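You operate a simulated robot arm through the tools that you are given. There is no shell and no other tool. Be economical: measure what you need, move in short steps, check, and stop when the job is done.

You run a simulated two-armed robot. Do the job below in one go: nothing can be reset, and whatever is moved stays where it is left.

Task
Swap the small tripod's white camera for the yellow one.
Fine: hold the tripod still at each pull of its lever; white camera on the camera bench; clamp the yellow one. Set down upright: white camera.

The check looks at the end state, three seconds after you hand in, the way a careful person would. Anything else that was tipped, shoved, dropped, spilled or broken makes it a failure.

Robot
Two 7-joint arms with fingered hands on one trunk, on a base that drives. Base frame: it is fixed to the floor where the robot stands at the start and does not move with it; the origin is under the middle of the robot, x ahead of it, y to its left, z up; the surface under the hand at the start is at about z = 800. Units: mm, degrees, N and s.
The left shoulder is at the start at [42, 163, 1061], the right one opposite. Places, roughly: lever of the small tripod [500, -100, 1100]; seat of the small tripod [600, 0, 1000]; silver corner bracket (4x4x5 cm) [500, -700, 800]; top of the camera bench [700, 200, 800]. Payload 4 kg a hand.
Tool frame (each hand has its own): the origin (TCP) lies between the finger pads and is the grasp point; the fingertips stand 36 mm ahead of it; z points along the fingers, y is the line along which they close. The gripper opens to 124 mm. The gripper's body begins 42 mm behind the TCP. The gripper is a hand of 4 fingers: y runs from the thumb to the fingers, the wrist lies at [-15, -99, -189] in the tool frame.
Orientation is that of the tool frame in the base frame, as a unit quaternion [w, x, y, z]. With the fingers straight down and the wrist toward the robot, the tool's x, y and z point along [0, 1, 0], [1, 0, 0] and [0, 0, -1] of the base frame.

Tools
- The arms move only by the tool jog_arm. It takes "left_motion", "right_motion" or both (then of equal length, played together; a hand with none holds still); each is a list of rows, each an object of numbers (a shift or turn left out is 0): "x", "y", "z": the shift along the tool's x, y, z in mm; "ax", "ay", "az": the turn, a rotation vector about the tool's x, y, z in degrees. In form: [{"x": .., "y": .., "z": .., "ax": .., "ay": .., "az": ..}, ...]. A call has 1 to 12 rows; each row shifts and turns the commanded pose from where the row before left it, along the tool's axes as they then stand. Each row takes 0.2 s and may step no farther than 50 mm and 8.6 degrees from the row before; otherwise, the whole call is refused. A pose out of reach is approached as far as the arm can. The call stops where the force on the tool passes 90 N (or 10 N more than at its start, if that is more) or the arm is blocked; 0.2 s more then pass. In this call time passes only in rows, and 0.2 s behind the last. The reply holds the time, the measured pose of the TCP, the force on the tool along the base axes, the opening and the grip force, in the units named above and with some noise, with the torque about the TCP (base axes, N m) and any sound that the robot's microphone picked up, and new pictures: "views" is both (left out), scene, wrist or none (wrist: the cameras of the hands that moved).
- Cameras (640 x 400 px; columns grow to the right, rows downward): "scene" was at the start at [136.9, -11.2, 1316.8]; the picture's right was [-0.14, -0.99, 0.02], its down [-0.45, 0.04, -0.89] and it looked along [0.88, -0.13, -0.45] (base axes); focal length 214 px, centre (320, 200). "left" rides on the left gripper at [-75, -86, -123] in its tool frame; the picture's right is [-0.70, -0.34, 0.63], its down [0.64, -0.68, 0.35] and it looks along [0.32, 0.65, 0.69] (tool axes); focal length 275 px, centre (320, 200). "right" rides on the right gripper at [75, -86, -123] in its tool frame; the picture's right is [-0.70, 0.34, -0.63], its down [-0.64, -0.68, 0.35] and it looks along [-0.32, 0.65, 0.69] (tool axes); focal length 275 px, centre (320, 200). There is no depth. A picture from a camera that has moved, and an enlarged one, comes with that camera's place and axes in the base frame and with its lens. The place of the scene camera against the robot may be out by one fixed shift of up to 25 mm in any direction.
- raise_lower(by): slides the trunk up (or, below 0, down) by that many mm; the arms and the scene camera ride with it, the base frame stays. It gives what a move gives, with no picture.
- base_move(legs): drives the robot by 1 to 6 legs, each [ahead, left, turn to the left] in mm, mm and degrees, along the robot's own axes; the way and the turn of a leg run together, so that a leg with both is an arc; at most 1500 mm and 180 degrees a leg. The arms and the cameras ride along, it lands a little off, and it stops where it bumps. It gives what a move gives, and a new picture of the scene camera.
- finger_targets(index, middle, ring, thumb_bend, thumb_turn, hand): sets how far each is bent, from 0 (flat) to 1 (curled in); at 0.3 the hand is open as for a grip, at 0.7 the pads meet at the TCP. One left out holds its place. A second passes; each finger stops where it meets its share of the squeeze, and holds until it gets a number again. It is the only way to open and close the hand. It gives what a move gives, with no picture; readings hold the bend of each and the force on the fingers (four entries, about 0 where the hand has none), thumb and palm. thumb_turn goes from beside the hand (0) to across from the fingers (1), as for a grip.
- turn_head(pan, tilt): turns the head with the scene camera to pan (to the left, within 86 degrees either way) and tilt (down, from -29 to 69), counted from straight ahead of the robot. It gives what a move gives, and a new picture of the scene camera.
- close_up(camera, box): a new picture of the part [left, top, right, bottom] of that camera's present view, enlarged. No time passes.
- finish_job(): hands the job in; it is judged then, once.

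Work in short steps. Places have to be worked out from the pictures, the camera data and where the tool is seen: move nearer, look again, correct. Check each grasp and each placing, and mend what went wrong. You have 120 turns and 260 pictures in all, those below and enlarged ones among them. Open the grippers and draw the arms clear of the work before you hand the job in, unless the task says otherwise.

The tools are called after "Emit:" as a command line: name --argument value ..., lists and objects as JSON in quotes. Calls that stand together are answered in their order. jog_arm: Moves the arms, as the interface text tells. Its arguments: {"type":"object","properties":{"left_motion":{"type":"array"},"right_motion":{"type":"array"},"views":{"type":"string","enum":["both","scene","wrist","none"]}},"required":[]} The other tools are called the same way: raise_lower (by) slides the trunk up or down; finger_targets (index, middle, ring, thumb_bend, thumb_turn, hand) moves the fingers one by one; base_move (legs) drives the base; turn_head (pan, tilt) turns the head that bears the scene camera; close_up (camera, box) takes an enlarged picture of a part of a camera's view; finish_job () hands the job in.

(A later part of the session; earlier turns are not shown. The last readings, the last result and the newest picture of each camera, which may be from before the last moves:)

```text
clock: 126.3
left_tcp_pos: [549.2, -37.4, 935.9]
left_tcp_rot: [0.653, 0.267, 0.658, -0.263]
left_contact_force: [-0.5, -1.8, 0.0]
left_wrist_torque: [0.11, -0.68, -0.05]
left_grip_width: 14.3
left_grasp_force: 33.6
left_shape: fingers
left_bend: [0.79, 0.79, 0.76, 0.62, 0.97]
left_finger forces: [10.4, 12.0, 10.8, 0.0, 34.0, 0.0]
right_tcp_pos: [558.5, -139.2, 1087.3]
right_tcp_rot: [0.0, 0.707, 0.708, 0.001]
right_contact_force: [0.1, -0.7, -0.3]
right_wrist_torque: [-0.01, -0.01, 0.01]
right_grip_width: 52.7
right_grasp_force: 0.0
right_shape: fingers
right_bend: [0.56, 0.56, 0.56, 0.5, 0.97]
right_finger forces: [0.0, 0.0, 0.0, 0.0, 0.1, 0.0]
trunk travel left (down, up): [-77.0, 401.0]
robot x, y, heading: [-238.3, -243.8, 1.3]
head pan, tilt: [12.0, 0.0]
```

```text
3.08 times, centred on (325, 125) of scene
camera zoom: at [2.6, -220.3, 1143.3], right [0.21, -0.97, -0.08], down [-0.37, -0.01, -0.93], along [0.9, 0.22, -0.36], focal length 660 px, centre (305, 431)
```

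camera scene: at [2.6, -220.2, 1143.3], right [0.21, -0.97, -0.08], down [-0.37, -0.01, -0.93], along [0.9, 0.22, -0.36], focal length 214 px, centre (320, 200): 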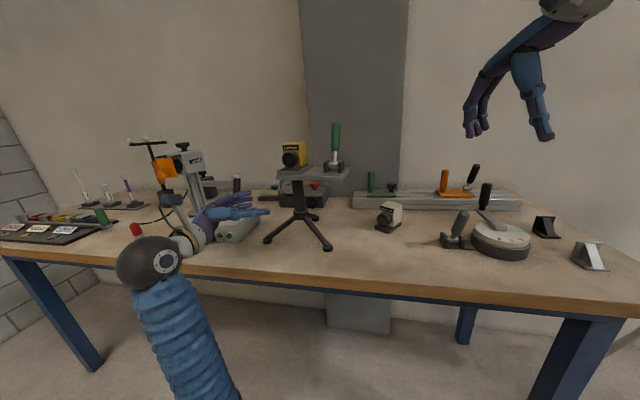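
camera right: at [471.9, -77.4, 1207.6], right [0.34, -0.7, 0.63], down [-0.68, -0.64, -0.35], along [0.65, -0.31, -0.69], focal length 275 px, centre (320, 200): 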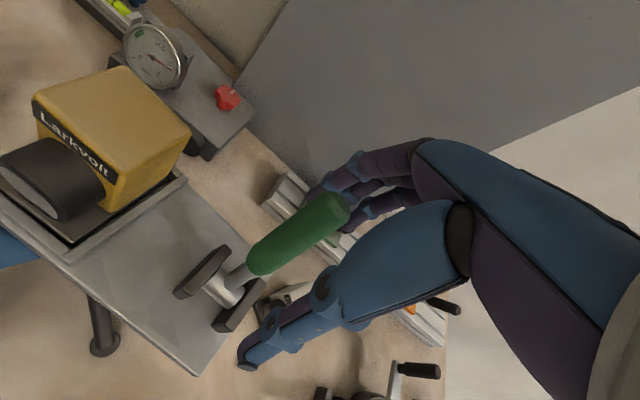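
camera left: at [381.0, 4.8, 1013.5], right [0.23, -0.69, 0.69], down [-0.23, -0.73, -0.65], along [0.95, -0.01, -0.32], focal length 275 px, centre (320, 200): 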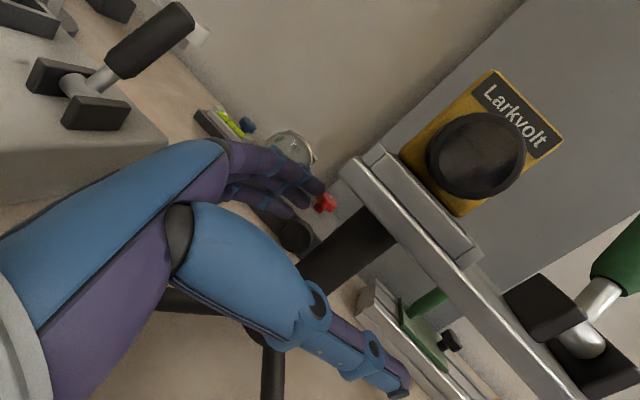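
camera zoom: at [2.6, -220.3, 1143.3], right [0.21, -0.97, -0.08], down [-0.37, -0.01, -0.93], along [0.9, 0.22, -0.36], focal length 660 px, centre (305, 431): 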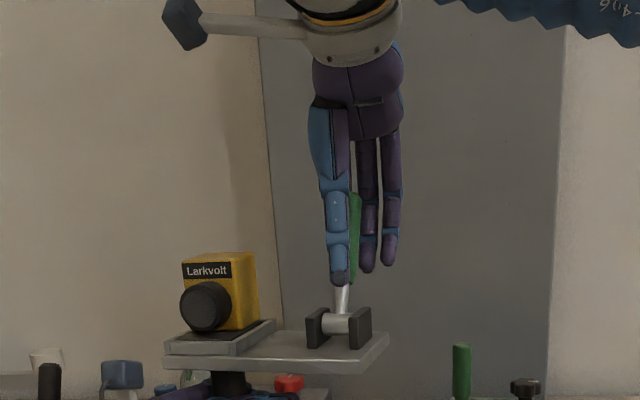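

The handle lies in front of index/middle. I pull straight toward the robot in small steps, watching forces.

Emit:
jog_arm --right_motion '[{"y": -8}, {"y": -8}, {"y": -8}, {"y": -8}]' --views "wrist"

Emit:
close_up --camera "scene" --box '[230, 80, 370, 270]'

```text
clock: 127.3
left_tcp_pos: [548.5, -39.0, 935.6]
left_tcp_rot: [0.653, 0.267, 0.659, -0.263]
left_contact_force: [-3.9, -6.8, 0.4]
left_wrist_torque: [0.01, -0.74, -0.24]
left_grip_width: 14.3
left_grasp_force: 36.3
left_shape: fingers
left_bend: [0.79, 0.79, 0.76, 0.62, 0.97]
left_finger forces: [10.5, 13.3, 12.0, 0.0, 35.9, 0.0]
right_tcp_pos: [527.0, -139.2, 1085.3]
right_tcp_rot: [0.0, 0.707, 0.707, 0.002]
right_contact_force: [5.4, 4.0, 5.4]
right_wrist_torque: [-0.02, -0.18, 0.09]
right_grip_width: 58.6
right_grasp_force: 3.6
right_shape: fingers
right_bend: [0.52, 0.56, 0.56, 0.5, 0.97]
right_finger forces: [7.4, 0.0, 0.0, 0.0, 0.0, 0.0]
trunk travel left (down, up): [-77.0, 401.0]
robot x, y, heading: [-233.9, -245.8, 1.2]
head pan, tilt: [12.0, 0.0]
camera right: at [441.1, -64.3, 1208.5], right [0.34, -0.7, 0.63], down [-0.68, -0.64, -0.35], along [0.65, -0.31, -0.69], focal length 275 px, centre (320, 200)
```

right: 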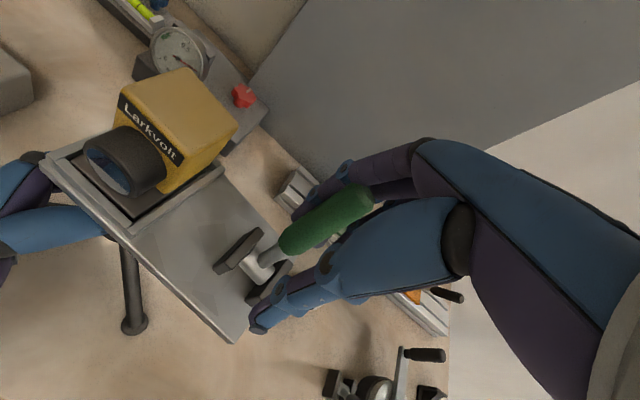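

```text
2.11 times, centred on (300, 175) of scene
camera zoom: at [2.7, -220.2, 1143.4], right [0.21, -0.97, -0.08], down [-0.37, -0.01, -0.93], along [0.9, 0.22, -0.36], focal length 452 px, centre (362, 253)
```

zoom: 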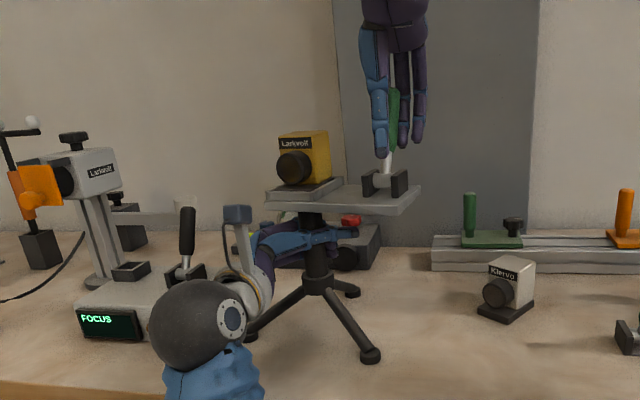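

The lever follows (now ≈ +7°) with ~6 N, the tripod still. Continue pulling.

Emit:
jog_arm --right_motion '[{"y": -8}, {"y": -8}, {"y": -6}]' --views "wrist"

Emit:
close_up --camera "scene" --box '[230, 80, 370, 270]'

```text
clock: 128.1
left_tcp_pos: [548.0, -39.7, 937.4]
left_tcp_rot: [0.653, 0.267, 0.657, -0.264]
left_contact_force: [-10.3, -16.6, -1.0]
left_wrist_torque: [-0.11, -0.88, -0.37]
left_grip_width: 14.2
left_grasp_force: 41.7
left_shape: fingers
left_bend: [0.79, 0.79, 0.76, 0.62, 0.98]
left_finger forces: [10.0, 16.1, 15.5, 0.0, 41.6, 0.0]
right_tcp_pos: [502.7, -139.3, 1088.1]
right_tcp_rot: [0.0, 0.707, 0.707, 0.004]
right_contact_force: [18.4, 6.6, 23.3]
right_wrist_torque: [-0.04, -1.07, 0.17]
right_grip_width: 68.1
right_grasp_force: 13.1
right_shape: fingers
right_bend: [0.46, 0.54, 0.56, 0.5, 0.97]
right_finger forces: [23.6, 2.0, 0.0, 0.0, 0.0, 0.1]
trunk travel left (down, up): [-77.0, 401.0]
robot x, y, heading: [-234.7, -242.5, 1.2]
head pan, tilt: [12.0, 0.0]
camera right: at [416.9, -65.4, 1210.5], right [0.33, -0.7, 0.63], down [-0.68, -0.64, -0.35], along [0.65, -0.31, -0.69], focal length 275 px, centre (320, 200)
```

right: 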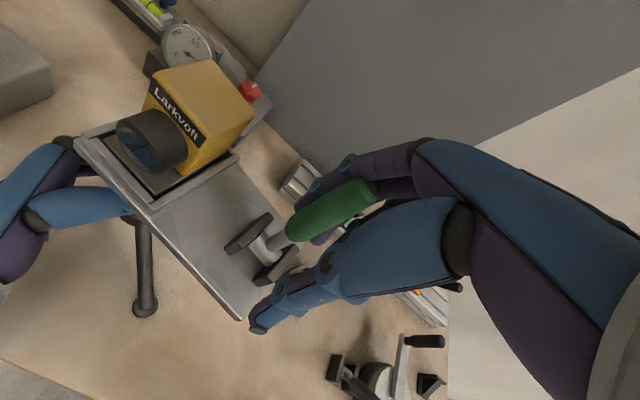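

```text
2.11 times, centred on (300, 175) of scene
camera zoom: at [1.9, -220.9, 1143.9], right [0.21, -0.97, -0.08], down [-0.37, -0.01, -0.93], along [0.9, 0.22, -0.36], focal length 452 px, centre (362, 253)
```

zoom: 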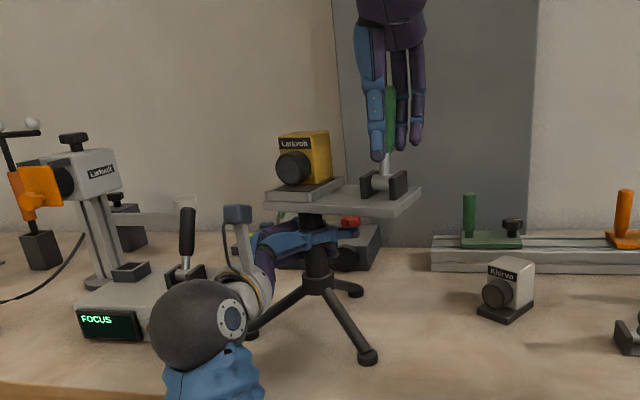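

Resistance builds near vertical because the fingertips push low on the lever (short leverage). I back off, raise the hand 28 mm so the fingers bear near the tip, shift 8 mm left so index and middle share the load.

Emit:
jog_arm --right_motion '[{"y": 14}, {"y": 8}, {"z": -28, "x": 8}]' --views "none"

Emit:
finger_targets --hand "right" --index 0.62 --middle 0.62 --ring 0.62 --thumb_bend 0.45

Emit:
jog_arm --right_motion '[{"y": -6}]' --views "wrist"

Emit:
close_up --camera "scene" --box '[230, 80, 370, 270]'

```text
clock: 128.9
left_tcp_pos: [548.1, -38.0, 935.2]
left_tcp_rot: [0.653, 0.266, 0.658, -0.263]
left_contact_force: [-7.4, -0.5, 1.6]
left_wrist_torque: [0.0, -0.76, -0.2]
left_grip_width: 13.9
left_grasp_force: 35.1
left_shape: fingers
left_bend: [0.79, 0.79, 0.77, 0.62, 0.97]
left_finger forces: [9.9, 12.7, 12.0, 0.0, 35.4, 0.1]
right_tcp_pos: [523.8, -132.6, 1111.2]
right_tcp_rot: [0.001, 0.706, 0.708, 0.001]
right_contact_force: [0.7, -1.2, -0.8]
right_wrist_torque: [0.04, 0.01, -0.02]
right_grip_width: 53.0
right_grasp_force: 0.2
right_shape: fingers
right_bend: [0.56, 0.56, 0.56, 0.5, 0.97]
right_finger forces: [0.0, 0.3, 0.1, 0.0, 0.0, 0.0]
trunk travel left (down, up): [-77.0, 401.0]
robot x, y, heading: [-239.0, -245.0, 1.1]
head pan, tilt: [12.0, 0.0]
```

```text
clock: 129.9
left_tcp_pos: [548.3, -38.4, 936.3]
left_tcp_rot: [0.653, 0.266, 0.658, -0.263]
left_contact_force: [-7.8, -0.4, -0.3]
left_wrist_torque: [0.07, -0.76, -0.12]
left_grip_width: 14.3
left_grasp_force: 34.9
left_shape: fingers
left_bend: [0.79, 0.79, 0.77, 0.62, 0.97]
left_finger forces: [9.5, 12.4, 11.7, 0.1, 35.4, 0.1]
right_tcp_pos: [524.5, -130.5, 1113.5]
right_tcp_rot: [-0.001, 0.706, 0.708, 0.002]
right_contact_force: [4.0, 1.1, 0.0]
right_wrist_torque: [0.03, -0.15, 0.06]
right_grip_width: 54.9
right_grasp_force: 1.7
right_shape: fingers
right_bend: [0.6, 0.6, 0.62, 0.45, 0.97]
right_finger forces: [2.3, 1.8, 0.1, 0.1, 0.0, 0.1]
trunk travel left (down, up): [-77.0, 401.0]
robot x, y, heading: [-231.7, -247.2, 1.1]
head pan, tilt: [12.0, 0.0]
```

```text
clock: 130.3
left_tcp_pos: [548.2, -37.8, 936.6]
left_tcp_rot: [0.653, 0.266, 0.658, -0.264]
left_contact_force: [-5.7, 1.9, -0.2]
left_wrist_torque: [0.03, -0.73, -0.2]
left_grip_width: 13.7
left_grasp_force: 34.5
left_shape: fingers
left_bend: [0.79, 0.79, 0.77, 0.62, 0.97]
left_finger forces: [9.8, 12.5, 11.8, 0.0, 34.6, 0.0]
right_tcp_pos: [520.7, -131.5, 1114.1]
right_tcp_rot: [0.001, 0.707, 0.707, 0.001]
right_contact_force: [6.7, 0.3, 4.1]
right_wrist_torque: [-0.01, -0.26, -0.05]
right_grip_width: 56.1
right_grasp_force: 2.8
right_shape: fingers
right_bend: [0.59, 0.59, 0.62, 0.45, 0.97]
right_finger forces: [3.0, 3.3, 0.0, 0.0, 0.0, 0.0]
trunk travel left (down, up): [-77.0, 401.0]
robot x, y, heading: [-236.8, -243.6, 1.1]
head pan, tilt: [12.0, 0.0]
camera right: at [434.2, -56.7, 1235.5], right [0.34, -0.7, 0.63], down [-0.68, -0.64, -0.35], along [0.65, -0.31, -0.69], focal length 275 px, centre (320, 200)
```

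right: 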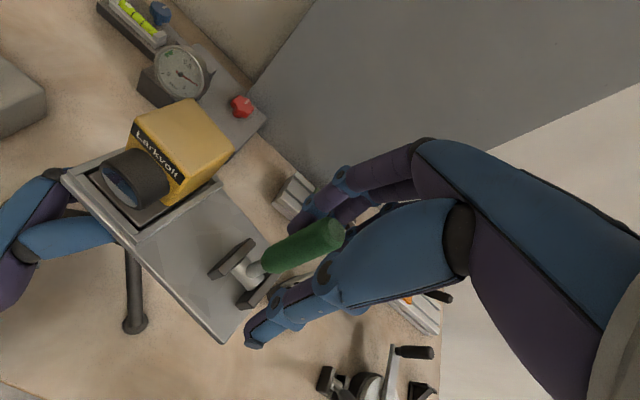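

```text
2.11 times, centred on (300, 175) of scene
camera zoom: at [2.5, -220.0, 1143.4], right [0.21, -0.97, -0.08], down [-0.37, -0.01, -0.93], along [0.9, 0.22, -0.36], focal length 452 px, centre (362, 253)
```

zoom: 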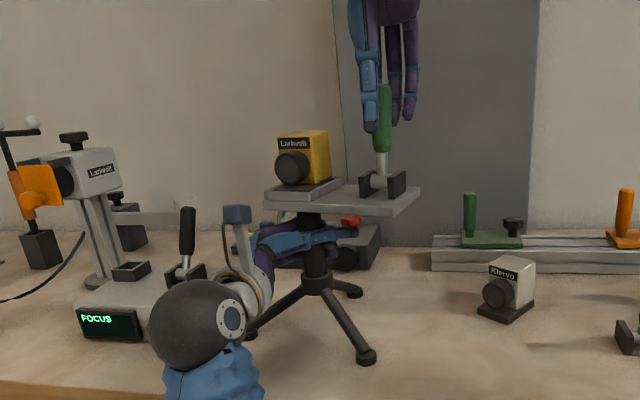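

Index and middle now both bear on the upper handle. Pull on in 6-mm steps.

Emit:
jog_arm --right_motion '[{"y": -6}, {"y": -6}, {"y": -6}]' --views "wrist"

Emit:
close_up --camera "scene" --box '[230, 80, 370, 270]'

```text
clock: 131.1
left_tcp_pos: [547.9, -37.6, 936.6]
left_tcp_rot: [0.653, 0.266, 0.658, -0.263]
left_contact_force: [-4.0, -4.1, -0.4]
left_wrist_torque: [0.0, -0.69, -0.32]
left_grip_width: 13.9
left_grasp_force: 33.5
left_shape: fingers
left_bend: [0.79, 0.8, 0.77, 0.62, 0.97]
left_finger forces: [9.6, 12.8, 13.1, 0.1, 32.0, 0.1]
right_tcp_pos: [501.7, -131.0, 1112.5]
right_tcp_rot: [0.001, 0.707, 0.707, 0.002]
right_contact_force: [7.2, 4.1, 5.8]
right_wrist_torque: [0.15, -0.38, 0.08]
right_grip_width: 58.1
right_grasp_force: 4.1
right_shape: fingers
right_bend: [0.58, 0.6, 0.62, 0.45, 0.97]
right_finger forces: [5.8, 2.2, 0.0, 0.0, 0.1, 0.1]
trunk travel left (down, up): [-77.0, 401.0]
robot x, y, heading: [-233.0, -247.5, 1.1]
head pan, tilt: [12.0, 0.0]
camera right: at [415.8, -55.5, 1236.1], right [0.34, -0.7, 0.63], down [-0.68, -0.64, -0.35], along [0.65, -0.31, -0.69], focal length 275 px, centre (320, 200)
```

right: 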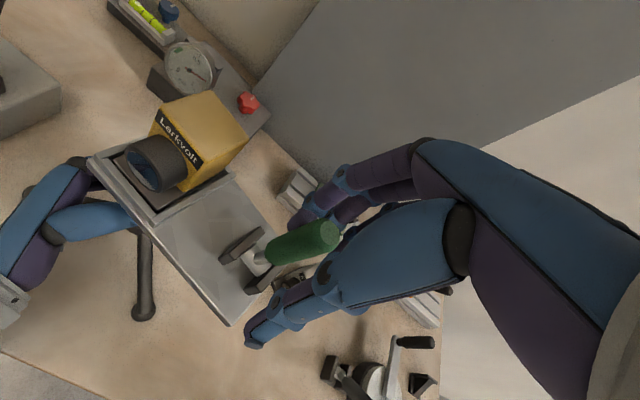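

```text
2.11 times, centred on (300, 175) of scene
camera zoom: at [2.7, -220.2, 1143.3], right [0.21, -0.97, -0.08], down [-0.37, -0.01, -0.93], along [0.9, 0.22, -0.36], focal length 452 px, centre (362, 253)
```

zoom: 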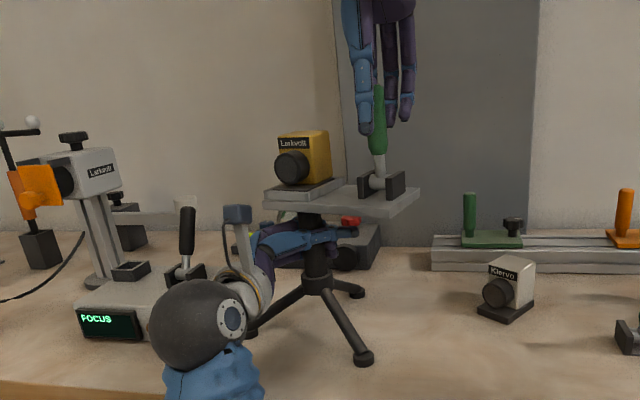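

Past vertical now (tip x≈514) with only ~7 N. Continue a further ~14 mm to the stop.

Emit:
jog_arm --right_motion '[{"y": -5}, {"y": -5}, {"y": -4}]' --views "wrist"

Emit:
close_up --camera "scene" --box '[230, 80, 370, 270]'

```text
clock: 131.9
left_tcp_pos: [548.3, -38.9, 935.8]
left_tcp_rot: [0.654, 0.267, 0.657, -0.264]
left_contact_force: [-5.3, -7.5, 0.8]
left_wrist_torque: [-0.01, -0.77, -0.32]
left_grip_width: 14.0
left_grasp_force: 35.0
left_shape: fingers
left_bend: [0.79, 0.8, 0.77, 0.62, 0.97]
left_finger forces: [9.2, 13.1, 13.3, 0.0, 34.1, 0.0]
right_tcp_pos: [487.9, -130.7, 1112.9]
right_tcp_rot: [0.0, 0.706, 0.708, 0.001]
right_contact_force: [7.2, 6.0, 3.9]
right_wrist_torque: [0.29, -0.37, 0.12]
right_grip_width: 60.9
right_grasp_force: 5.6
right_shape: fingers
right_bend: [0.56, 0.6, 0.62, 0.45, 0.97]
right_finger forces: [8.6, 1.8, 0.0, 0.0, 0.0, 0.0]
trunk travel left (down, up): [-77.0, 401.0]
robot x, y, heading: [-238.4, -246.3, 1.2]
head pan, tilt: [12.0, 0.0]
camera right: at [402.3, -55.1, 1236.3], right [0.34, -0.7, 0.63], down [-0.68, -0.65, -0.35], along [0.65, -0.31, -0.69], focal length 275 px, centre (320, 200)
```

right: 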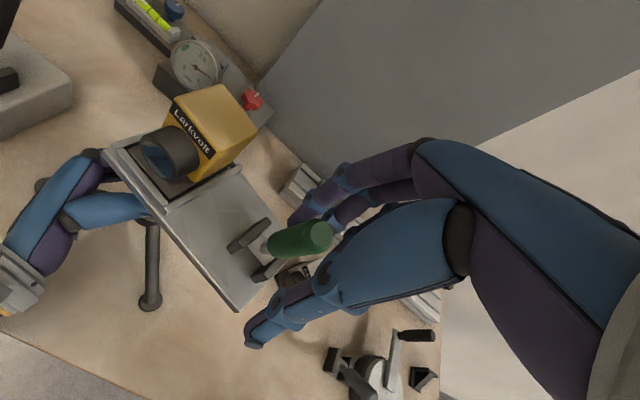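

```text
2.11 times, centred on (300, 175) of scene
camera zoom: at [2.6, -220.2, 1143.3], right [0.21, -0.97, -0.08], down [-0.37, -0.01, -0.93], along [0.9, 0.22, -0.36], focal length 452 px, centre (362, 253)
```

zoom: 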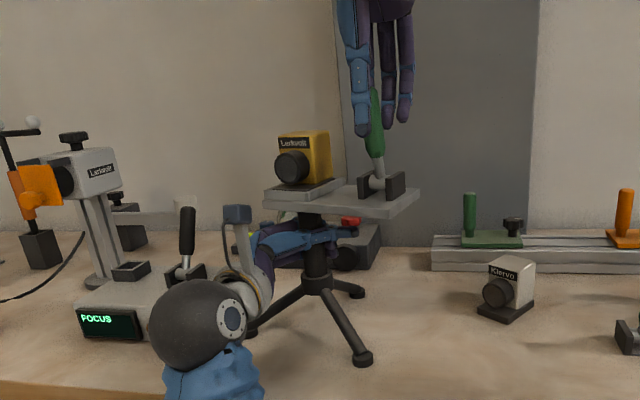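

Tip x≈499, i.e. ≈ −22°: at or near the closed stop. A few more mm to feel the stop.

Emit:
jog_arm --right_motion '[{"y": -4, "z": 2}, {"y": -4, "z": 2}]' --views "wrist"

Emit:
close_up --camera "scene" --box '[230, 80, 370, 270]'

```text
clock: 132.5
left_tcp_pos: [547.5, -39.1, 936.8]
left_tcp_rot: [0.654, 0.266, 0.657, -0.263]
left_contact_force: [-6.0, -12.5, 0.3]
left_wrist_torque: [0.06, -0.73, -0.24]
left_grip_width: 13.7
left_grasp_force: 36.0
left_shape: fingers
left_bend: [0.79, 0.8, 0.77, 0.62, 0.97]
left_finger forces: [9.4, 13.2, 12.7, 0.1, 36.6, 0.0]
right_tcp_pos: [479.5, -129.0, 1110.2]
right_tcp_rot: [0.0, 0.706, 0.708, 0.001]
right_contact_force: [5.6, 7.9, 11.8]
right_wrist_torque: [0.39, -0.5, 0.16]
right_grip_width: 59.7
right_grasp_force: 6.5
right_shape: fingers
right_bend: [0.57, 0.61, 0.62, 0.45, 0.97]
right_finger forces: [11.1, 1.6, 0.0, 0.1, 0.1, 0.0]
trunk travel left (down, up): [-77.0, 401.0]
robot x, y, heading: [-238.3, -243.6, 0.9]
head pan, tilt: [12.0, 0.0]
camera right: at [394.5, -55.3, 1232.6], right [0.34, -0.7, 0.63], down [-0.68, -0.64, -0.35], along [0.65, -0.31, -0.69], focal length 275 px, centre (320, 200)
```

right: 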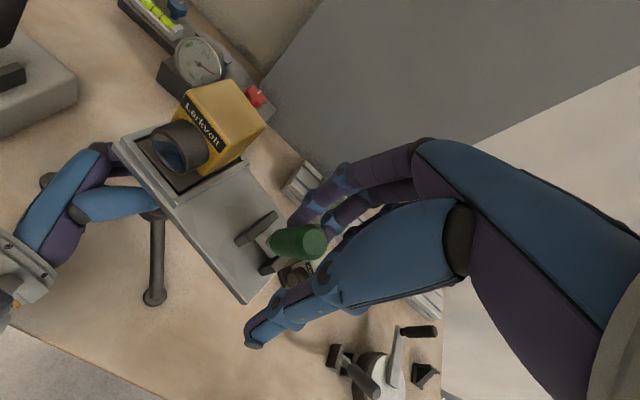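

```text
2.11 times, centred on (300, 175) of scene
camera zoom: at [2.0, -220.5, 1143.7], right [0.21, -0.97, -0.08], down [-0.37, -0.01, -0.93], along [0.9, 0.22, -0.36], focal length 452 px, centre (362, 253)
```

zoom: 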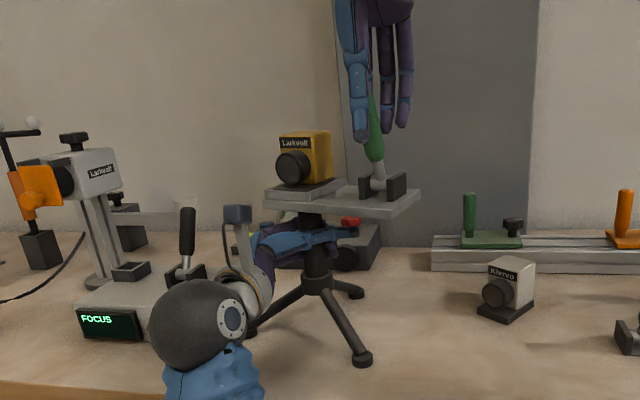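

I release: move the fingers back off the handle, lift the hand up clear, then inspect the lever's resting angle.

Emit:
jog_arm --right_motion '[{"y": 14}, {"z": -30}, {"z": -40}, {"z": -40}]' --views "wrist"

Emit:
close_up --camera "scene" --box '[265, 90, 365, 200]'

Emit:
close_up --camera "left" --box '[320, 20, 640, 400]'

```text
clock: 133.5
left_tcp_pos: [548.0, -37.6, 935.9]
left_tcp_rot: [0.653, 0.266, 0.659, -0.263]
left_contact_force: [-4.0, 0.9, 1.3]
left_wrist_torque: [0.03, -0.71, -0.16]
left_grip_width: 13.8
left_grasp_force: 31.1
left_shape: fingers
left_bend: [0.79, 0.8, 0.77, 0.62, 0.97]
left_finger forces: [7.5, 11.7, 11.9, 0.0, 31.7, 0.0]
right_tcp_pos: [495.7, -125.3, 1220.9]
right_tcp_rot: [0.0, 0.707, 0.707, 0.001]
right_contact_force: [-0.3, 0.1, -0.2]
right_wrist_torque: [0.01, -0.01, 0.0]
right_grip_width: 51.4
right_grasp_force: 0.1
right_shape: fingers
right_bend: [0.62, 0.62, 0.62, 0.45, 0.97]
right_finger forces: [0.0, 0.1, 0.0, 0.1, 0.0, 0.1]
trunk travel left (down, up): [-77.0, 401.0]
robot x, y, heading: [-236.4, -244.6, 1.2]
head pan, tilt: [12.0, 0.0]
camera right: at [410.3, -51.0, 1341.8], right [0.34, -0.7, 0.63], down [-0.68, -0.64, -0.35], along [0.65, -0.31, -0.69], focal length 275 px, centre (320, 200)
```

right: 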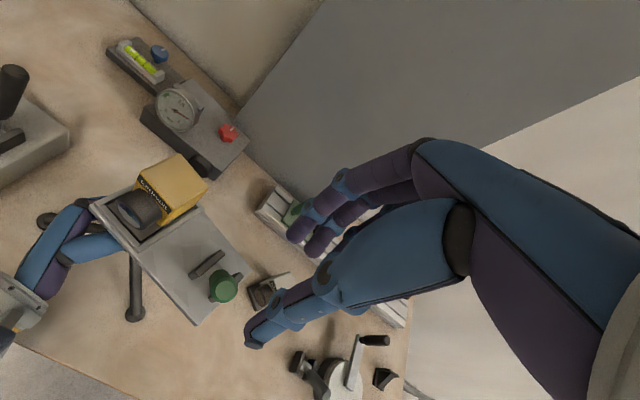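

```text
3.64 times, centred on (315, 145) of scene
camera zoom: at [2.3, -219.9, 1143.4], right [0.21, -0.97, -0.08], down [-0.37, -0.01, -0.93], along [0.9, 0.22, -0.36], focal length 780 px, centre (338, 400)
```

zoom: 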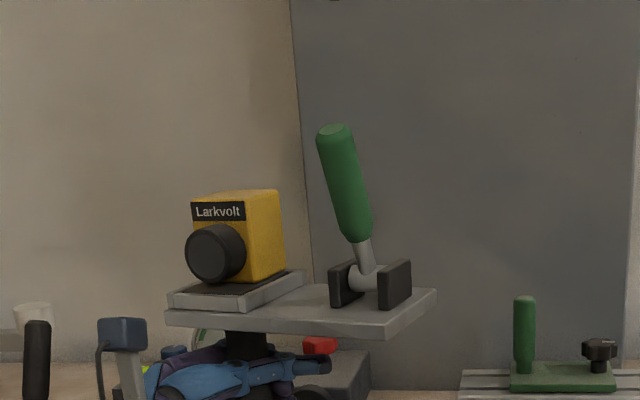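

```text
1.05 times, centred on (480, 210) of left (not enlarged: the box is as wide or as high as the picture)
camera zoom: at [400.6, -14.8, 1012.9], right [0.23, -0.69, 0.69], down [-0.23, -0.73, -0.65], along [0.95, -0.01, -0.32], focal length 290 px, centre (152, 190)
```

zoom: 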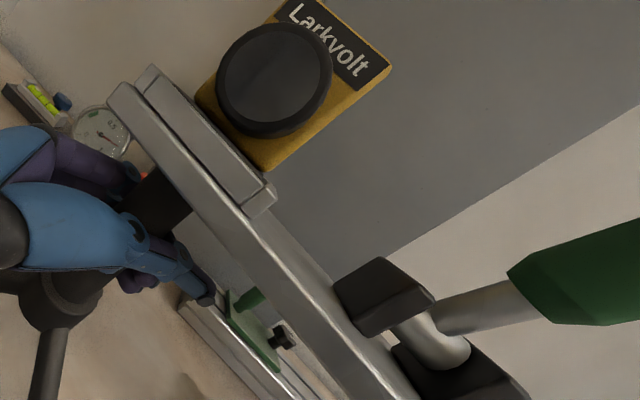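

The lever rests closed again (≈ −20°) with the yellow camera in. The tripod has however twisted to ≈ −14° yaw in the grip. While still holding the post, I gently twist it back with the left hand (slight unloading upward first).

Emit:
jog_arm --left_motion '[{"x": -2}, {"ax": -5}, {"ax": -5}, {"ax": -5}]' --views "wrist"

Emit:
close_up --camera "scene" --box '[230, 90, 370, 270]'

Emit:
close_up --camera "right" --box '[60, 120, 300, 340]'

```text
clock: 134.5
left_tcp_pos: [549.3, -37.2, 937.4]
left_tcp_rot: [0.683, 0.177, 0.687, -0.174]
left_contact_force: [0.3, -1.7, 0.0]
left_wrist_torque: [0.03, -0.5, -0.1]
left_grip_width: 13.1
left_grasp_force: 29.4
left_shape: fingers
left_bend: [0.79, 0.8, 0.77, 0.63, 0.97]
left_finger forces: [7.3, 11.1, 11.1, 0.0, 30.5, 0.1]
right_tcp_pos: [497.6, -125.8, 1219.5]
right_tcp_rot: [0.0, 0.707, 0.707, 0.002]
right_contact_force: [0.2, -0.3, 0.0]
right_wrist_torque: [0.02, 0.01, 0.0]
right_grip_width: 51.2
right_grasp_force: 0.1
right_shape: fingers
right_bend: [0.62, 0.62, 0.62, 0.45, 0.97]
right_finger forces: [0.0, 0.1, 0.0, 0.0, 0.0, 0.0]
trunk travel left (down, up): [-77.0, 401.0]
robot x, y, heading: [-237.1, -245.5, 0.9]
head pan, tilt: [12.0, 0.0]
camera left: at [401.2, -54.2, 1014.7], right [0.4, -0.61, 0.69], down [-0.03, -0.76, -0.65], along [0.92, 0.24, -0.32], focal length 275 px, centre (320, 200)
```

left: 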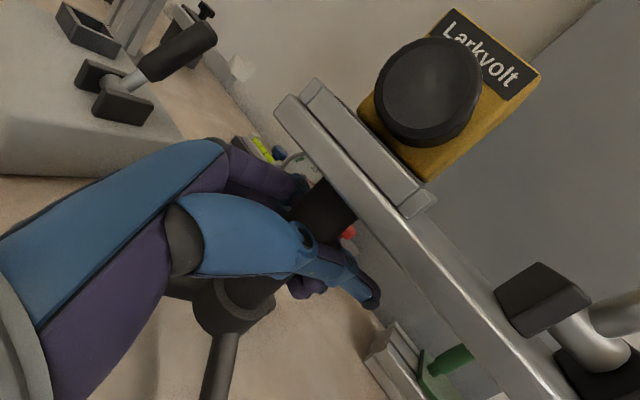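

```text
2.22 times, centred on (300, 180) of scene
camera zoom: at [3.3, -220.2, 1143.1], right [0.21, -0.97, -0.08], down [-0.37, -0.01, -0.93], along [0.9, 0.23, -0.36], focal length 477 px, centre (364, 244)
```

zoom: 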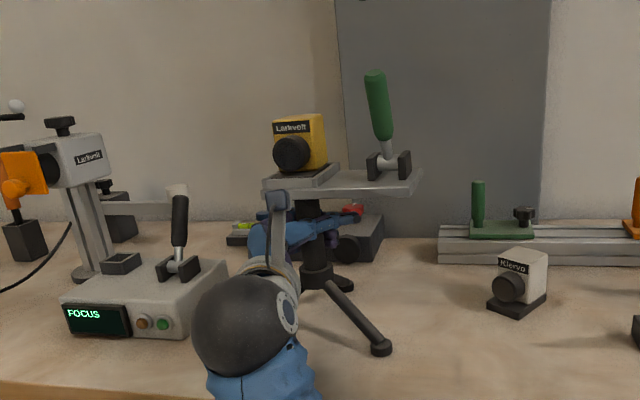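

```text
1.82 times, centred on (180, 230) of right
camera zoom: at [411.7, -51.3, 1340.7], right [0.34, -0.7, 0.63], down [-0.68, -0.64, -0.35], along [0.65, -0.31, -0.69], focal length 500 px, centre (574, 146)
```

zoom: 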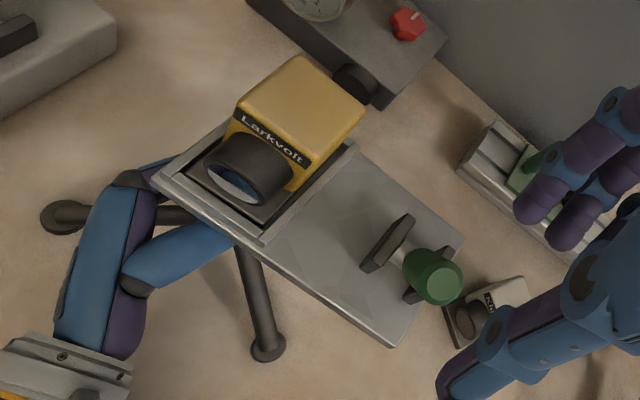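

The twist worked: plate yaw is back to ≈ −1.5°, upright. It sits ~10 mm left of where it began; I slide it back gently while still holding (and undo the small lift).

Emit:
jog_arm --left_motion '[{"y": -3, "z": 3}, {"y": -3, "z": 3}, {"x": 2}]' --views "none"

Emit:
close_up --camera "right" --box '[60, 120, 300, 340]'

Emit:
close_up --camera "scene" --box '[230, 90, 370, 270]'

```text
clock: 135.3
left_tcp_pos: [552.4, -41.3, 939.5]
left_tcp_rot: [0.683, 0.18, 0.687, -0.169]
left_contact_force: [-2.4, -0.4, -8.3]
left_wrist_torque: [0.13, -0.39, -0.03]
left_grip_width: 13.4
left_grasp_force: 28.1
left_shape: fingers
left_bend: [0.79, 0.8, 0.77, 0.63, 0.97]
left_finger forces: [6.9, 9.9, 9.2, 0.1, 30.9, 0.0]
right_tcp_pos: [498.0, -124.9, 1217.9]
right_tcp_rot: [0.0, 0.707, 0.707, 0.002]
right_contact_force: [0.1, -0.1, -0.2]
right_wrist_torque: [-0.02, 0.02, 0.02]
right_grip_width: 51.3
right_grasp_force: 0.0
right_shape: fingers
right_bend: [0.62, 0.62, 0.62, 0.45, 0.97]
right_finger forces: [0.0, 0.0, 0.1, 0.0, 0.0, 0.0]
trunk travel left (down, up): [-77.0, 401.0]
robot x, y, heading: [-234.7, -247.9, 1.4]
head pan, tilt: [12.0, 0.0]
```

```text
1.82 times, centred on (180, 230) of right
camera zoom: at [411.1, -51.0, 1341.1], right [0.34, -0.7, 0.63], down [-0.68, -0.64, -0.35], along [0.65, -0.31, -0.69], focal length 500 px, centre (574, 146)
```

zoom: 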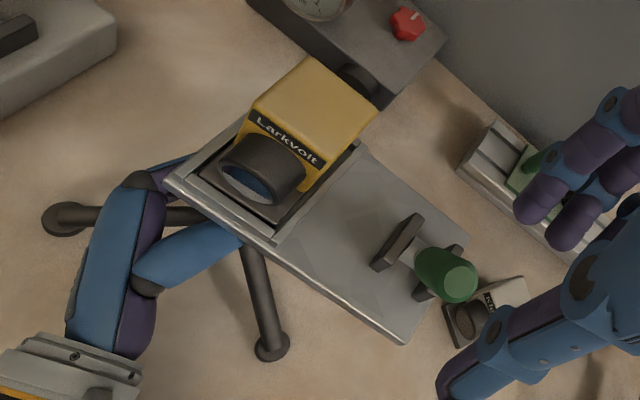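

```text
2.22 times, centred on (300, 180) of scene
camera zoom: at [2.9, -220.0, 1143.3], right [0.21, -0.97, -0.08], down [-0.37, -0.01, -0.93], along [0.9, 0.22, -0.36], focal length 477 px, centre (364, 244)
```

zoom: 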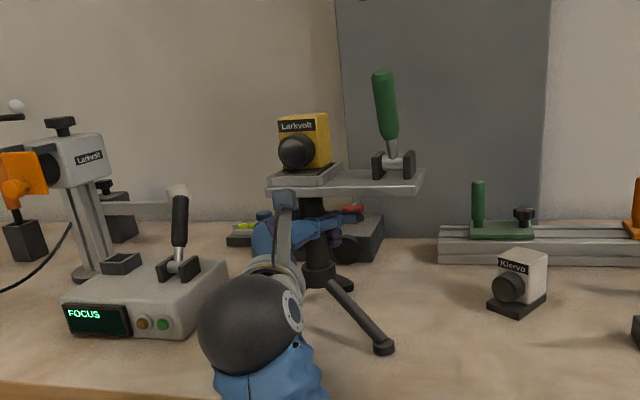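

The hand is carrying ~8 N of the tripod (slight lean). I lower it until the load returns to the feet.

Emit:
jog_arm --left_motion '[{"x": 2}, {"x": 2}]' --views "none"

Emit:
close_up --camera "scene" --box '[230, 90, 370, 270]'

```text
clock: 135.9
left_tcp_pos: [551.6, -41.4, 938.8]
left_tcp_rot: [0.686, 0.179, 0.685, -0.169]
left_contact_force: [-2.4, -1.1, -9.6]
left_wrist_torque: [0.16, -0.39, -0.1]
left_grip_width: 13.3
left_grasp_force: 29.1
left_shape: fingers
left_bend: [0.79, 0.8, 0.77, 0.63, 0.97]
left_finger forces: [7.2, 10.1, 9.4, 0.0, 30.8, 0.0]
right_tcp_pos: [497.0, -125.2, 1218.3]
right_tcp_rot: [0.0, 0.708, 0.707, 0.001]
right_contact_force: [0.1, -0.4, 0.3]
right_wrist_torque: [0.0, 0.04, 0.0]
right_grip_width: 51.4
right_grasp_force: 0.0
right_shape: fingers
right_bend: [0.62, 0.62, 0.62, 0.45, 0.97]
right_finger forces: [0.0, 0.1, 0.0, 0.0, 0.1, 0.0]
trunk travel left (down, up): [-77.0, 401.0]
robot x, y, heading: [-237.0, -244.3, 0.8]
head pan, tilt: [12.0, 0.0]
```

```text
2.22 times, centred on (300, 180) of scene
camera zoom: at [3.2, -220.1, 1143.1], right [0.21, -0.97, -0.08], down [-0.37, -0.01, -0.93], along [0.9, 0.22, -0.36], focal length 477 px, centre (364, 244)
```

zoom: 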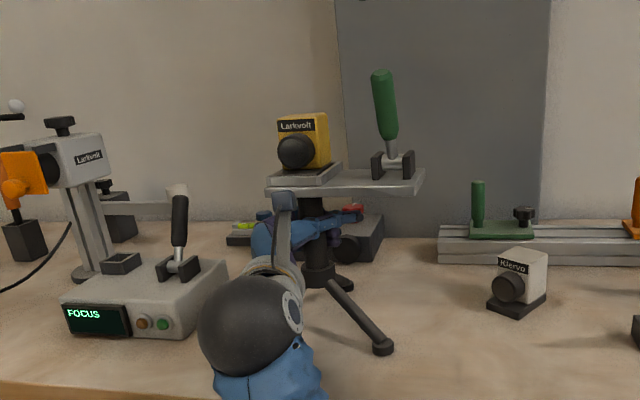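

Little change; lower a bit more.

Emit:
jog_arm --left_motion '[{"x": 3}, {"x": 3}]' --views "wrist"

Emit:
close_up --camera "scene" --box '[230, 90, 370, 270]'

```text
clock: 136.5
left_tcp_pos: [550.2, -40.5, 936.5]
left_tcp_rot: [0.687, 0.18, 0.684, -0.167]
left_contact_force: [-4.3, -0.7, -7.3]
left_wrist_torque: [0.15, -0.46, -0.07]
left_grip_width: 13.0
left_grasp_force: 29.0
left_shape: fingers
left_bend: [0.79, 0.8, 0.77, 0.63, 0.97]
left_finger forces: [6.0, 9.9, 10.1, 0.1, 31.8, 0.0]
right_tcp_pos: [496.8, -126.5, 1219.6]
right_tcp_rot: [0.001, 0.706, 0.708, 0.001]
right_contact_force: [-0.4, -0.5, 0.2]
right_wrist_torque: [0.04, -0.03, 0.02]
right_grip_width: 51.0
right_grasp_force: 0.1
right_shape: fingers
right_bend: [0.62, 0.62, 0.62, 0.45, 0.97]
right_finger forces: [0.0, 0.0, 0.0, 0.0, 0.1, 0.0]
trunk travel left (down, up): [-77.0, 401.0]
robot x, y, heading: [-234.2, -248.6, 1.0]
head pan, tilt: [12.0, 0.0]
camera left: at [401.9, -58.6, 1011.4], right [0.39, -0.61, 0.69], down [-0.01, -0.75, -0.66], along [0.92, 0.25, -0.3], focal length 275 px, centre (320, 200)
```

left: 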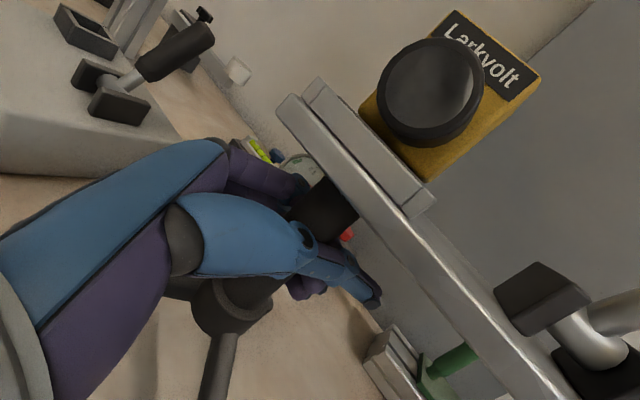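

```text
2.22 times, centred on (300, 180) of scene
camera zoom: at [2.9, -220.1, 1143.3], right [0.21, -0.97, -0.08], down [-0.37, -0.01, -0.93], along [0.9, 0.22, -0.36], focal length 477 px, centre (364, 244)
```

zoom: 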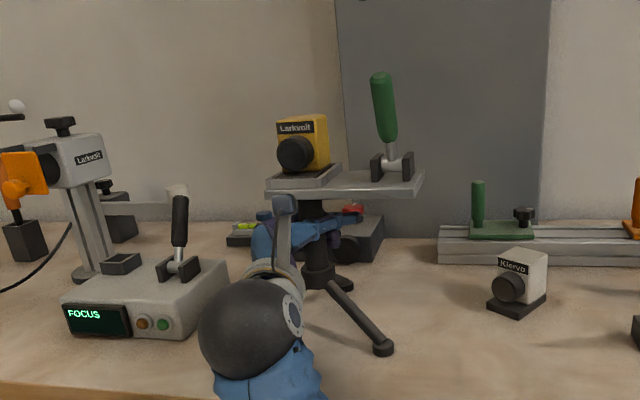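

Coming down; another 4 mm, then read the load.

Emit:
jog_arm --left_motion '[{"x": 2.5}, {"x": 2.5}]' --views "none"

Emit:
close_up --camera "right" --box '[60, 120, 300, 340]'

```text
clock: 137.1
left_tcp_pos: [550.0, -40.8, 936.5]
left_tcp_rot: [0.69, 0.182, 0.681, -0.165]
left_contact_force: [-2.0, -4.4, 1.7]
left_wrist_torque: [0.29, -0.49, -0.04]
left_grip_width: 13.6
left_grasp_force: 29.3
left_shape: fingers
left_bend: [0.79, 0.8, 0.77, 0.63, 0.97]
left_finger forces: [6.0, 10.0, 10.3, 0.0, 32.3, 0.0]
right_tcp_pos: [496.1, -126.7, 1219.1]
right_tcp_rot: [0.001, 0.707, 0.707, 0.002]
right_contact_force: [0.2, -0.2, 0.0]
right_wrist_torque: [0.0, 0.04, -0.02]
right_grip_width: 51.3
right_grasp_force: 0.0
right_shape: fingers
right_bend: [0.62, 0.62, 0.62, 0.45, 0.97]
right_finger forces: [0.0, 0.0, 0.0, 0.0, 0.0, 0.1]
trunk travel left (down, up): [-77.0, 401.0]
robot x, y, heading: [-233.2, -246.4, 1.1]
head pan, tilt: [12.0, 0.0]
```

```text
1.82 times, centred on (180, 230) of right
camera zoom: at [410.3, -51.9, 1342.0], right [0.34, -0.7, 0.63], down [-0.68, -0.64, -0.35], along [0.65, -0.31, -0.69], focal length 500 px, centre (574, 146)
```

zoom: 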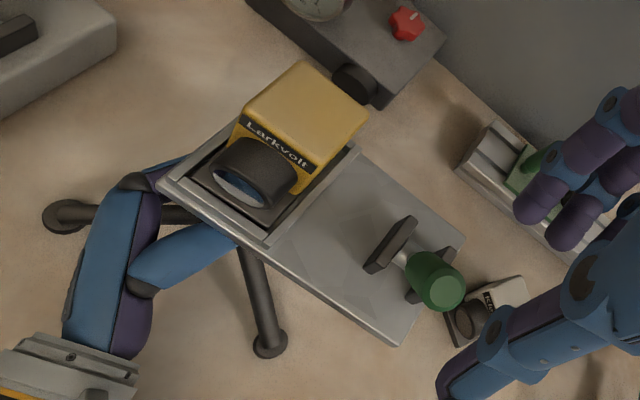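

The load is back on the feet. Open the left hand in two stages and check the tripod stands.

Emit:
finger_targets --hand "left" --index 0.62 --middle 0.62 --ring 0.62 --thumb_bend 0.54

Emit:
finger_targets --hand "left" --index 0.3 --middle 0.3 --ring 0.3 --thumb_bend 0.3

Emit:
close_up --camera "left" --box '[150, 100, 450, 400]'

Emit:
close_up --camera "scene" --box '[230, 90, 370, 270]'

```text
clock: 138.1
left_tcp_pos: [552.2, -40.4, 932.0]
left_tcp_rot: [0.688, 0.181, 0.684, -0.165]
left_contact_force: [0.8, -0.1, -0.5]
left_wrist_torque: [-0.01, -0.01, 0.0]
left_grip_width: 36.8
left_grasp_force: 0.0
left_shape: fingers
left_bend: [0.62, 0.62, 0.62, 0.54, 0.97]
left_finger forces: [0.1, 0.0, 0.0, 0.0, 0.1, 0.1]
right_tcp_pos: [496.7, -126.4, 1218.8]
right_tcp_rot: [0.001, 0.708, 0.707, 0.001]
right_contact_force: [-0.1, -0.1, 0.8]
right_wrist_torque: [0.03, 0.02, -0.02]
right_grip_width: 51.7
right_grasp_force: 0.0
right_shape: fingers
right_bend: [0.62, 0.62, 0.62, 0.45, 0.97]
right_finger forces: [0.0, 0.0, 0.0, 0.0, 0.1, 0.0]
trunk travel left (down, up): [-77.0, 401.0]
robot x, y, heading: [-235.4, -245.0, 1.0]
head pan, tilt: [12.0, 0.0]
```

```text
clock: 139.1
left_tcp_pos: [552.1, -39.4, 928.9]
left_tcp_rot: [0.686, 0.181, 0.686, -0.164]
left_contact_force: [0.9, -0.2, -0.5]
left_wrist_torque: [-0.01, 0.01, -0.03]
left_grip_width: 123.2
left_grasp_force: 0.0
left_shape: fingers
left_bend: [0.3, 0.3, 0.3, 0.3, 0.97]
left_finger forces: [0.0, 0.0, 0.1, 0.1, 0.0, 0.0]
right_tcp_pos: [497.7, -125.8, 1218.9]
right_tcp_rot: [0.0, 0.707, 0.707, 0.001]
right_contact_force: [0.7, -0.5, 0.2]
right_wrist_torque: [0.01, 0.02, -0.02]
right_grip_width: 51.1
right_grasp_force: 0.0
right_shape: fingers
right_bend: [0.62, 0.62, 0.62, 0.45, 0.97]
right_finger forces: [0.0, 0.1, 0.0, 0.0, 0.0, 0.1]
trunk travel left (down, up): [-77.0, 401.0]
robot x, y, heading: [-234.1, -241.2, 1.1]
head pan, tilt: [12.0, 0.0]
```

```text
1.33 times, centred on (300, 250) of left
camera zoom: at [402.1, -59.0, 1003.4], right [0.39, -0.61, 0.68], down [-0.01, -0.75, -0.66], along [0.92, 0.25, -0.3], focal length 367 px, centre (347, 133)
```

zoom: 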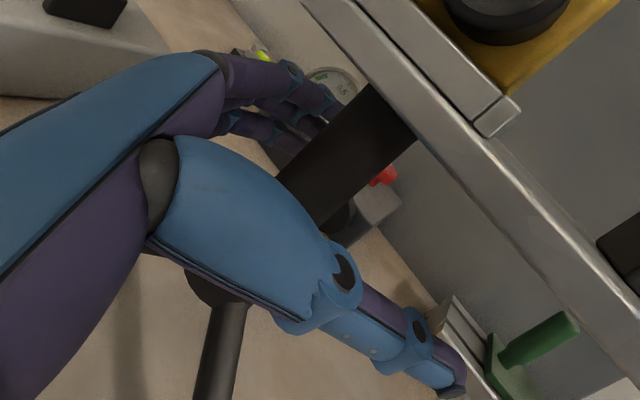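

```text
2.22 times, centred on (300, 180) of scene
camera zoom: at [2.6, -220.1, 1143.3], right [0.21, -0.97, -0.08], down [-0.37, -0.01, -0.93], along [0.9, 0.22, -0.36], focal length 477 px, centre (364, 244)
```

zoom: 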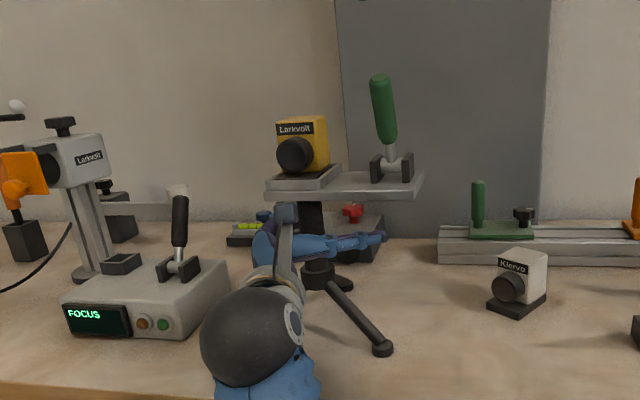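

The tripod stands still. Withdraw the left hand straight back, and lift the right one further.

Emit:
jog_arm --left_motion '[{"z": -15}, {"z": -20}, {"z": -30}, {"z": -30}, {"z": -30}]' --views "both"

Emit:
close_up --camera "scene" --box '[230, 90, 370, 270]'

```text
clock: 140.3
left_tcp_pos: [442.0, 23.4, 922.1]
left_tcp_rot: [0.68, 0.186, 0.692, -0.157]
left_contact_force: [-0.3, 1.0, 0.9]
left_wrist_torque: [0.0, -0.03, 0.03]
left_grip_width: 123.0
left_grasp_force: 0.0
left_shape: fingers
left_bend: [0.3, 0.3, 0.3, 0.3, 0.97]
left_finger forces: [0.0, 0.1, 0.1, 0.1, 0.1, 0.0]
right_tcp_pos: [496.4, -126.1, 1218.4]
right_tcp_rot: [0.0, 0.707, 0.707, 0.001]
right_contact_force: [-0.2, 0.2, 0.1]
right_wrist_torque: [-0.02, 0.01, 0.05]
right_grip_width: 51.3
right_grasp_force: 0.0
right_shape: fingers
right_bend: [0.62, 0.62, 0.62, 0.45, 0.97]
right_finger forces: [0.0, 0.1, 0.1, 0.0, 0.0, 0.0]
trunk travel left (down, up): [-77.0, 401.0]
robot x, y, heading: [-237.0, -246.4, 0.7]
head pan, tilt: [12.0, 0.0]
camera scene: at [2.6, -220.1, 1143.4], right [0.21, -0.97, -0.08], down [-0.37, -0.01, -0.93], along [0.9, 0.22, -0.36], focal length 214 px, centre (320, 200)
camera left: at [294.6, 1.5, 999.0], right [0.41, -0.63, 0.67], down [-0.02, -0.74, -0.68], along [0.91, 0.26, -0.31], focal length 275 px, centre (320, 200)
```

scene: 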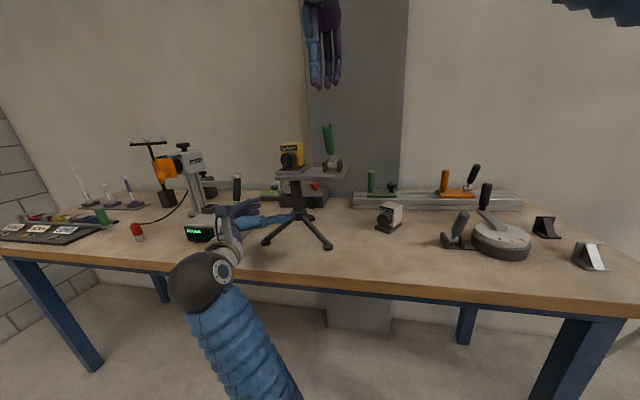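
left: 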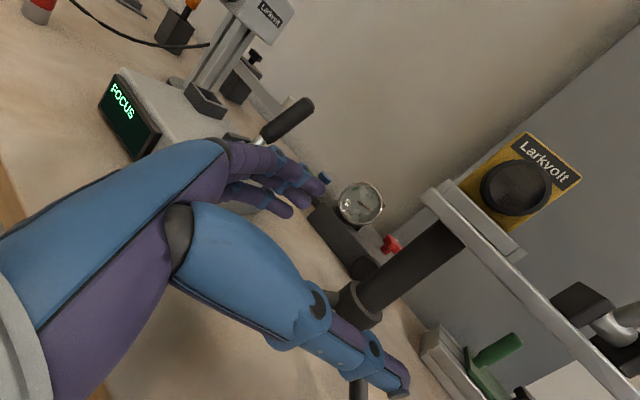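

```text
2.22 times, centred on (300, 180) of scene
camera zoom: at [2.6, -220.1, 1143.4], right [0.21, -0.97, -0.08], down [-0.37, -0.01, -0.93], along [0.9, 0.22, -0.36], focal length 477 px, centre (364, 244)
```

zoom: 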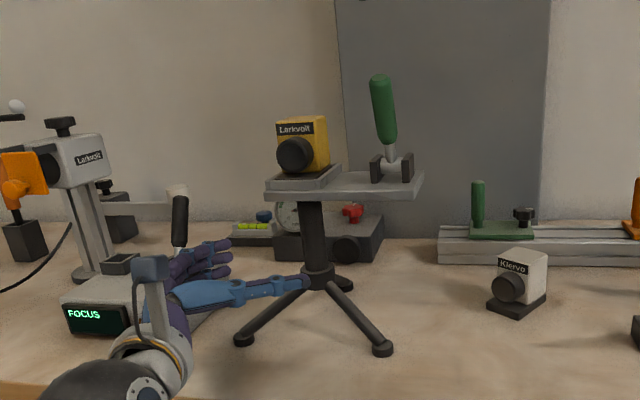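

Everything stands. I zoom tightly to verify the lever's final angle against the original closed one.

Emit:
close_up --camera "scene" --box '[300, 115, 360, 180]'

Emit:
close_up --camera "right" --box '[60, 120, 300, 340]'

```text
6.15 times, centred on (330, 148) of scene
camera zoom: at [2.6, -220.1, 1143.4], right [0.21, -0.97, -0.08], down [-0.37, -0.01, -0.93], along [0.9, 0.22, -0.36], focal length 1320 px, centre (258, 523)
```

zoom: 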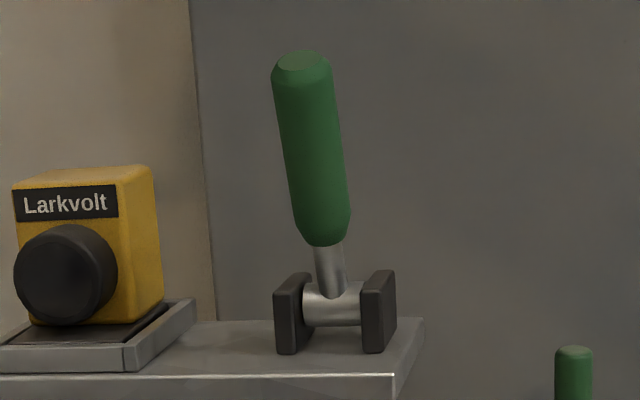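

```text
1.82 times, centred on (180, 230) of right
camera zoom: at [410.7, -51.2, 1341.3], right [0.34, -0.7, 0.63], down [-0.68, -0.64, -0.35], along [0.65, -0.31, -0.69], focal length 500 px, centre (574, 146)
```

zoom: 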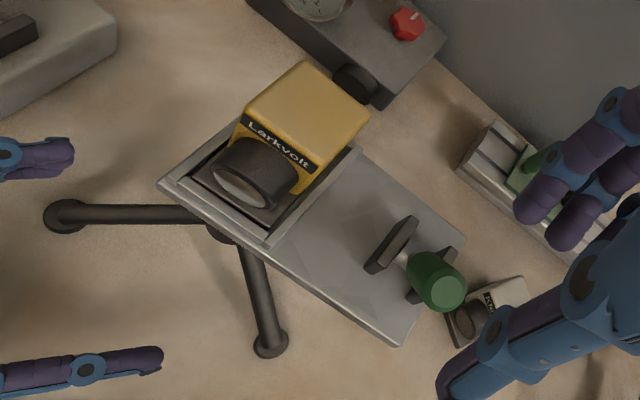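

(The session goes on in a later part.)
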